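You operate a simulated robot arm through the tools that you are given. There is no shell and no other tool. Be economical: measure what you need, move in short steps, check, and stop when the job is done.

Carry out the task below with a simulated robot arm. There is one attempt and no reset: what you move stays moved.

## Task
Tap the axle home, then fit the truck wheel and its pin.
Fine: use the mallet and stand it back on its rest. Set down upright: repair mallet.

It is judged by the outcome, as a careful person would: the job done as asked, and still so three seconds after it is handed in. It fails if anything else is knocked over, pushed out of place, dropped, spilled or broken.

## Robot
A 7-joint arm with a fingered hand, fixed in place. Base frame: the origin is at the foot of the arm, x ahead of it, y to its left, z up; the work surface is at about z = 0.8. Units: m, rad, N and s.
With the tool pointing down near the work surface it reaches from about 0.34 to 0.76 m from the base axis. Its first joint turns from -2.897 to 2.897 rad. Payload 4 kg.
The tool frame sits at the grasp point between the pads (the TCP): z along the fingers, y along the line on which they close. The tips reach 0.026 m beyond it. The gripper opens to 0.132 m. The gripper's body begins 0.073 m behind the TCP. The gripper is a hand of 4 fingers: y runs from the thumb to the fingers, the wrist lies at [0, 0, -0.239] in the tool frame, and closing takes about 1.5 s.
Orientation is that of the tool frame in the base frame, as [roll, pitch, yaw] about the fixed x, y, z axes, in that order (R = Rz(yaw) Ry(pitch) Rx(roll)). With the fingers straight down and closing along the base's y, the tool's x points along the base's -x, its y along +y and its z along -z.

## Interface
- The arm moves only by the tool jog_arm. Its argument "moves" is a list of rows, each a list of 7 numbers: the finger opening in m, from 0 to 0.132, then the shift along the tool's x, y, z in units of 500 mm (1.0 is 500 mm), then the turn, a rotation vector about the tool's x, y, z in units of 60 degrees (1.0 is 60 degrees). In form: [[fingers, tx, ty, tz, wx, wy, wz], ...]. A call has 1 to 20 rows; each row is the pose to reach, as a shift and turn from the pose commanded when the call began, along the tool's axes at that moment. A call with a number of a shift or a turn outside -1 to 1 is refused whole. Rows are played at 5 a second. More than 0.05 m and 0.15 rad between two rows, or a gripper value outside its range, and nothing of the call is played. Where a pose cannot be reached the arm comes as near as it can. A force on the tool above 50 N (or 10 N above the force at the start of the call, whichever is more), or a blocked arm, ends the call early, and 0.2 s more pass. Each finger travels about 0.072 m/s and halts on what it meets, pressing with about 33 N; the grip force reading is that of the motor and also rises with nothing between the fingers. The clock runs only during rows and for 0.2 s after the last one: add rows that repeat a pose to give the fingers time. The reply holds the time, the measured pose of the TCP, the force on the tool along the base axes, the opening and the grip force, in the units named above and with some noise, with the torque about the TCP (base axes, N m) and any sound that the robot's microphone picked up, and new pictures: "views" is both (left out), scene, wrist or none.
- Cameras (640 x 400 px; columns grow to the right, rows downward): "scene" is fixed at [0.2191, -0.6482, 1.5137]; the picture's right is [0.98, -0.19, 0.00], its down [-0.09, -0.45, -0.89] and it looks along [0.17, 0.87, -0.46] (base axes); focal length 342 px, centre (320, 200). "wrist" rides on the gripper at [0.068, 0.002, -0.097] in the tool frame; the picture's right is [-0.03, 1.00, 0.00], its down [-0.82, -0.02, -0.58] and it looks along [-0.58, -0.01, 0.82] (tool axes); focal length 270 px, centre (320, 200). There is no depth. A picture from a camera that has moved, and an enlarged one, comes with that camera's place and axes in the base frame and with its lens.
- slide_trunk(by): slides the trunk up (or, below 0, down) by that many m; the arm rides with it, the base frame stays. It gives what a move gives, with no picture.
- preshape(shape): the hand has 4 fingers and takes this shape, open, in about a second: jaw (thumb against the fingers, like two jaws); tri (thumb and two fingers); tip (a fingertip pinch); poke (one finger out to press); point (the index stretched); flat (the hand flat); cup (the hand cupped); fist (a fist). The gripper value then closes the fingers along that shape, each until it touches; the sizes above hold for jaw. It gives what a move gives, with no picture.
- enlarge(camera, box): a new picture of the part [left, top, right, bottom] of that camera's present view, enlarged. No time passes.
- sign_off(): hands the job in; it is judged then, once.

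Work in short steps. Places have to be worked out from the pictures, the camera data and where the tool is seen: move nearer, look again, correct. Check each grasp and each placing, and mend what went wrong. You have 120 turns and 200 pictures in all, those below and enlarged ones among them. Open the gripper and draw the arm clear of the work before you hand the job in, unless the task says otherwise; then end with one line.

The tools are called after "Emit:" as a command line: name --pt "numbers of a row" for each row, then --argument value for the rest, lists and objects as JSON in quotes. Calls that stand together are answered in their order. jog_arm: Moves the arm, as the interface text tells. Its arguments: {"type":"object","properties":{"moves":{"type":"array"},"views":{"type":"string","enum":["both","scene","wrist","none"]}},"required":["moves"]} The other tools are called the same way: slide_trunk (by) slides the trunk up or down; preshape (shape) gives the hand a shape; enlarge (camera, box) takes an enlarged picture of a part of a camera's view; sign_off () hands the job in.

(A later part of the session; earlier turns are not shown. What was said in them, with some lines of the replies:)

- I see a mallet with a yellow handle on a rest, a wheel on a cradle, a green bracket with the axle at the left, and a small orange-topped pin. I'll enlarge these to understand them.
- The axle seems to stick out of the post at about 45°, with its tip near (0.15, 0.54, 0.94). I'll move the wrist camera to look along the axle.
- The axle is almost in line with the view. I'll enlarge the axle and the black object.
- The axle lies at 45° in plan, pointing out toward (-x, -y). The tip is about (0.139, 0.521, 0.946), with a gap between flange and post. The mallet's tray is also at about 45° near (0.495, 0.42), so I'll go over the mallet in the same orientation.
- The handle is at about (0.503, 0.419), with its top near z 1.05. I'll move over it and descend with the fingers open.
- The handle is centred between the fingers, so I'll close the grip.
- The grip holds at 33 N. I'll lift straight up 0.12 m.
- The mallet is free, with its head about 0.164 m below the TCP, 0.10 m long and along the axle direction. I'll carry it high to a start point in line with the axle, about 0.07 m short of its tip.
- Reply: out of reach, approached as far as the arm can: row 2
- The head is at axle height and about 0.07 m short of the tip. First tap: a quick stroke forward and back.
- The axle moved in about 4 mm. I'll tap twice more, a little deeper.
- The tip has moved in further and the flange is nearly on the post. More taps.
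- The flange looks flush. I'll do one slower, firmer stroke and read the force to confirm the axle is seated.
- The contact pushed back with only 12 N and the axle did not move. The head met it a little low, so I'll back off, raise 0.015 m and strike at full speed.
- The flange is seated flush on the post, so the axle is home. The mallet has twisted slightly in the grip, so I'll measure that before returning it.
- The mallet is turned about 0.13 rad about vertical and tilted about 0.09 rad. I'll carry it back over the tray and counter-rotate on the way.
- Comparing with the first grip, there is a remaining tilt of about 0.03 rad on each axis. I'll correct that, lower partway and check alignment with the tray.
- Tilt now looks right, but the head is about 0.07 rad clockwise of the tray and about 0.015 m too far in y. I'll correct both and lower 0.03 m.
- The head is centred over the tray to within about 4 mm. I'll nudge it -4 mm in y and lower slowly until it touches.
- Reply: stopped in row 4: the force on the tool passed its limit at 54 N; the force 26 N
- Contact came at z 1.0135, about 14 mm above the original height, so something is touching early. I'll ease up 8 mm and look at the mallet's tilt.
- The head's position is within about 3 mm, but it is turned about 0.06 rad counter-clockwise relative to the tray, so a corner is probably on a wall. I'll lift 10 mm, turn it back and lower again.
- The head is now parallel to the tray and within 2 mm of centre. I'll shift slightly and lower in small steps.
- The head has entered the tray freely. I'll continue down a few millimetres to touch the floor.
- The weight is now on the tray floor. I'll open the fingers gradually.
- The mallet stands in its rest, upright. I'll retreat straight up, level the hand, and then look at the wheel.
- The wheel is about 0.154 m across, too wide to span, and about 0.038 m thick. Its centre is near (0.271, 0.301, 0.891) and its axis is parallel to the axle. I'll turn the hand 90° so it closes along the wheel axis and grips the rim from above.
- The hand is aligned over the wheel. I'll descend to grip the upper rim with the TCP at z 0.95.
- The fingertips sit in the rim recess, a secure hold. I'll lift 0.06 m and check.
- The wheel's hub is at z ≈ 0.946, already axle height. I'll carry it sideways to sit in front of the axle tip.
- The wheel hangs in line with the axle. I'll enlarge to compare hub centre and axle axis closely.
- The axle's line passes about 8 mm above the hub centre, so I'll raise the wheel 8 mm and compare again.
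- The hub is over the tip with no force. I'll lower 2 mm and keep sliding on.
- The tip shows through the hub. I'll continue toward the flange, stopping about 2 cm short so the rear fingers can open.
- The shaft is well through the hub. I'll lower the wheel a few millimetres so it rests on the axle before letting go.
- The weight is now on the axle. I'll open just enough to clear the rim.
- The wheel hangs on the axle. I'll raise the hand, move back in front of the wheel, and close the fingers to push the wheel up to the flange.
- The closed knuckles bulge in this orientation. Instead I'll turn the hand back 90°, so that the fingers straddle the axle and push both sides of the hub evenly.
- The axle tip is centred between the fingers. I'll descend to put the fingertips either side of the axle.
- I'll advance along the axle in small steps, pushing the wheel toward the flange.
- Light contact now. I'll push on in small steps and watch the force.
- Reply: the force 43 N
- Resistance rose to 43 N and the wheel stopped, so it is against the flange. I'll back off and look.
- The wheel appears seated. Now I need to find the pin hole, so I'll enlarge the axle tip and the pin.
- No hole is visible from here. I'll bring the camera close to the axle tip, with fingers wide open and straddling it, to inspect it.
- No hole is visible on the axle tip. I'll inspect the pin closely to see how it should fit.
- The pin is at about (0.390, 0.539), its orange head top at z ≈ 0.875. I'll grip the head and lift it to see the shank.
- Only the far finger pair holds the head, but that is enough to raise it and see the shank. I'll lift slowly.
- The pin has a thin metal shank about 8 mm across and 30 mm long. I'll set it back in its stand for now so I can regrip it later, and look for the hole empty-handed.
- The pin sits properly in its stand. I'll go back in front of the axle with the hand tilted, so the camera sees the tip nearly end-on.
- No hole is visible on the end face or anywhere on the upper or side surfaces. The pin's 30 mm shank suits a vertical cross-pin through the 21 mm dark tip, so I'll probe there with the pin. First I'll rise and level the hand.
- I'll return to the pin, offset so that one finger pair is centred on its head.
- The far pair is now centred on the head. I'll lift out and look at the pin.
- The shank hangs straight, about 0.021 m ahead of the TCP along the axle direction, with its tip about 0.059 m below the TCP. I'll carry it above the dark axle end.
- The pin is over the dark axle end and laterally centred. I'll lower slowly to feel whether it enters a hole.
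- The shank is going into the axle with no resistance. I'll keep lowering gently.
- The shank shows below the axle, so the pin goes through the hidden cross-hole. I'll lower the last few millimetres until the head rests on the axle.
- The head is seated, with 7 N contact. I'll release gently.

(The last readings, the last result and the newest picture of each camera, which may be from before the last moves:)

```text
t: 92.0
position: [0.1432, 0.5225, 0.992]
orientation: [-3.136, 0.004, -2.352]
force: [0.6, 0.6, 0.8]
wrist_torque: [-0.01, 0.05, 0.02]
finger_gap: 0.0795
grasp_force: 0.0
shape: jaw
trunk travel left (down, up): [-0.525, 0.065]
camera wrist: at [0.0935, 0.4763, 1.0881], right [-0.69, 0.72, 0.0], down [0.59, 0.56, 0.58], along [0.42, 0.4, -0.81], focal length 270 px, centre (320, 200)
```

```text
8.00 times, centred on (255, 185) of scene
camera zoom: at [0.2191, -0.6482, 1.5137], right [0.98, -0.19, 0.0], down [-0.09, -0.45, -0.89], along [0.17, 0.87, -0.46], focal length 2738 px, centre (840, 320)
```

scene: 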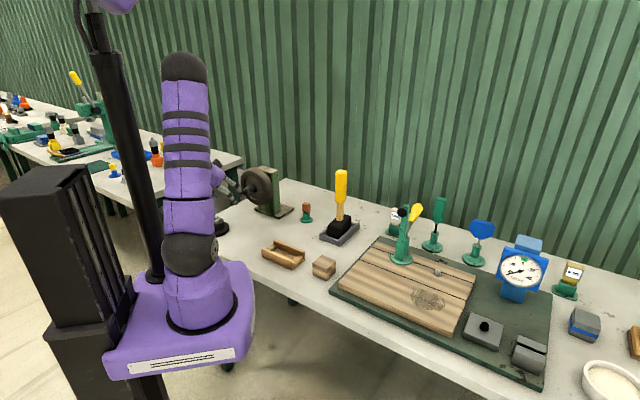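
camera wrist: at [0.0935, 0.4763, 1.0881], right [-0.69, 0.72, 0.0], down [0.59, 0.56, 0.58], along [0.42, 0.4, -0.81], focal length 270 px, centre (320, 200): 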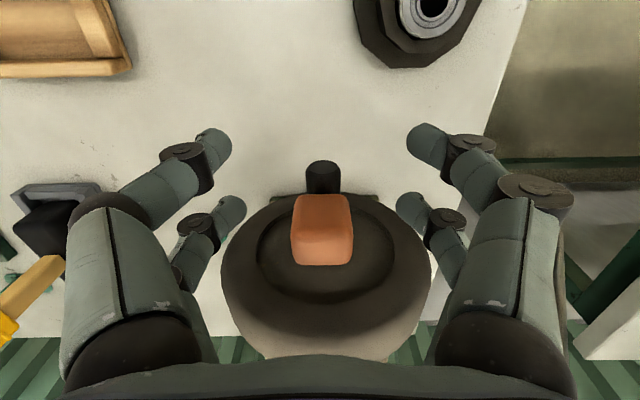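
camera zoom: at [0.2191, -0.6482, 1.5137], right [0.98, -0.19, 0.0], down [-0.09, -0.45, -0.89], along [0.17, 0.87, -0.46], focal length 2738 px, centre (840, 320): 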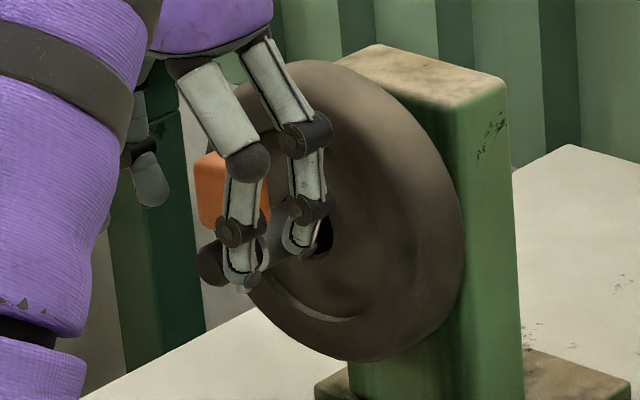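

The pin stays upright in the axle. I'll retreat straight up and back, then do a final check.

Emit:
jog_arm --pt "0.08 0 0 -0.06 0 0 0" --pt "0.08 0 0 -0.14 0 0 0" --pt "0.08 0 0 -0.23 0 0 0" --pt "0.08 0.05 0 -0.3 0 0 0" --pt "0.1 0.12 0 -0.3 0 0 0" --pt "0.132 0.2 -0.05 -0.3 0 0 0" --pt "0.132 0.24 -0.1 -0.3 0 0 0" --pt "0.132 0.24 -0.1 -0.3 0 0 0"

Emit:
enlarge --camera "scene" --box '[225, 150, 375, 270]'

Emit:
enlarge --camera "wrist" --box '[240, 150, 400, 330]'

```text
t: 93.8
position: [0.0921, 0.4012, 1.1415]
orientation: [-3.134, 0.002, -2.351]
force: [0.0, -0.7, 0.7]
wrist_torque: [0.03, 0.02, -0.01]
finger_gap: 0.132
grasp_force: 0.0
shape: jaw
trunk travel left (down, up): [-0.525, 0.065]
camera wrist: at [0.0427, 0.3555, 1.2374], right [-0.69, 0.72, 0.0], down [0.59, 0.56, 0.58], along [0.42, 0.4, -0.81], focal length 270 px, centre (320, 200)
```

scene: 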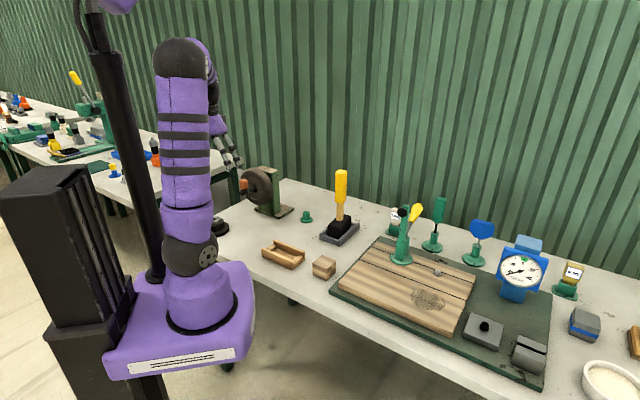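
wrist: 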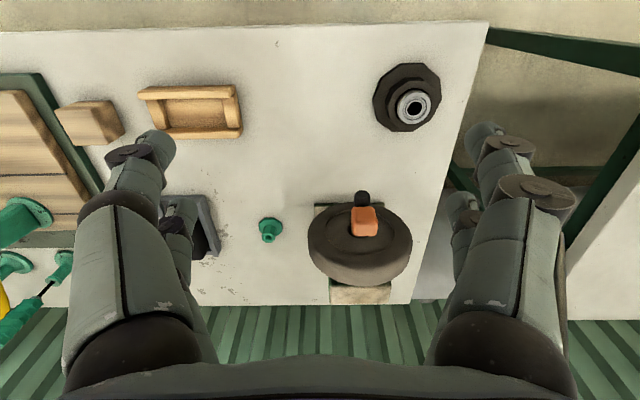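

```text
3.33 times, centred on (300, 210) of scene
camera zoom: at [0.2191, -0.6482, 1.5137], right [0.98, -0.19, 0.0], down [-0.09, -0.45, -0.89], along [0.17, 0.87, -0.46], focal length 1141 px, centre (387, 167)
```

zoom: 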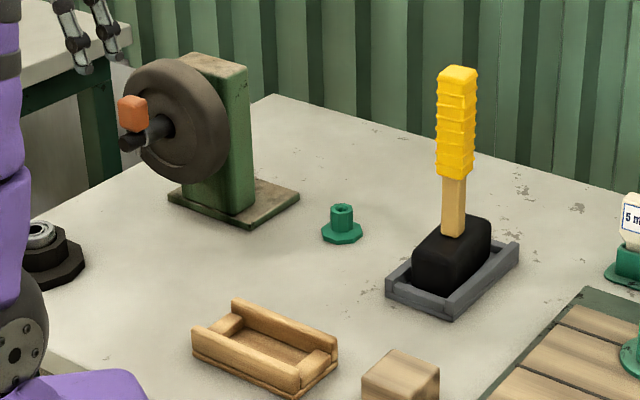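

```text
2.22 times, centred on (320, 240) of wrist
camera zoom: at [0.0427, 0.3555, 1.2374], right [-0.69, 0.72, 0.0], down [0.59, 0.56, 0.58], along [0.42, 0.4, -0.81], focal length 601 px, centre (320, 111)
```

zoom: 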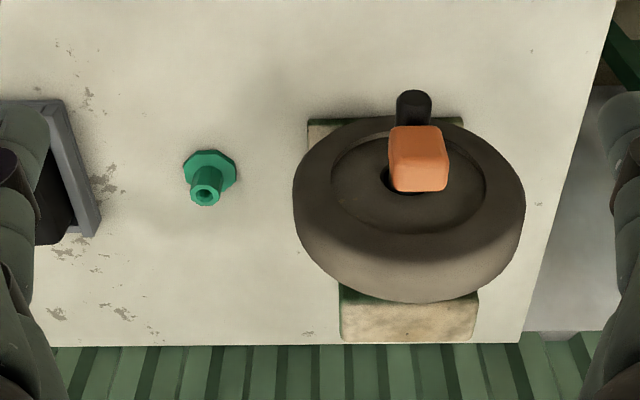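

Everything looks in place. I'll take one close look at the mallet in its rest and at the axle assembly.

Emit:
enlarge --camera "scene" --box '[310, 165, 370, 250]'

Emit:
enlarge --camera "scene" --box '[235, 160, 300, 220]'

```text
4.71 times, centred on (340, 208) of scene
camera zoom: at [0.2191, -0.6482, 1.5137], right [0.98, -0.19, 0.0], down [-0.09, -0.45, -0.89], along [0.17, 0.87, -0.46], focal length 1611 px, centre (226, 165)
```

zoom: 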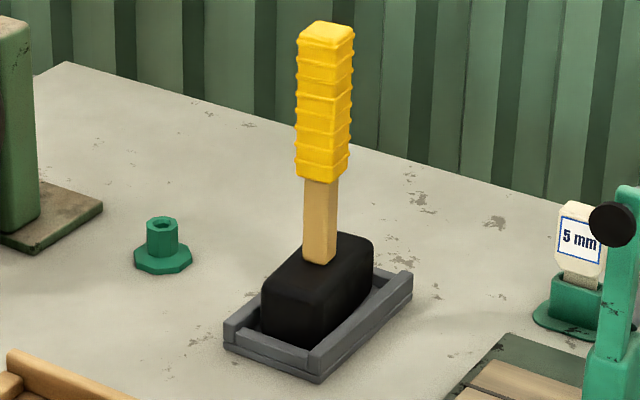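

```text
6.67 times, centred on (268, 190) of scene
camera zoom: at [0.2191, -0.6482, 1.5137], right [0.98, -0.19, 0.0], down [-0.09, -0.45, -0.89], along [0.17, 0.87, -0.46], focal length 2282 px, centre (670, 267)
```

zoom: 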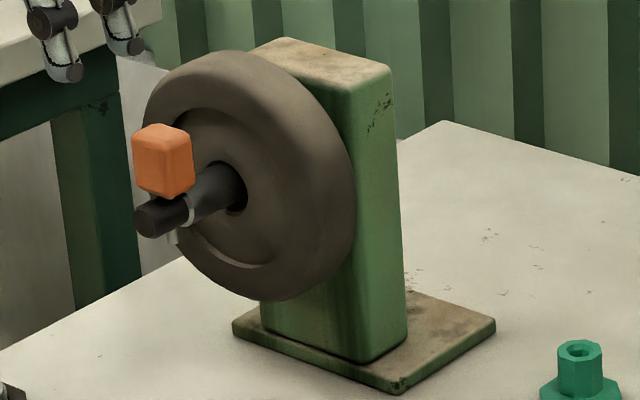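

The mallet stands upright in its rest, the axle is home with the wheel on it, and the pin is through the axle. The gripper is open and the arm is clear, so I'll hand it in.

Emit:
sign_off

```text
The job is handed in.
```

The axle is tapped home, the wheel is on it against the flange, the pin is through the axle end, and the mallet is back upright on its rest.
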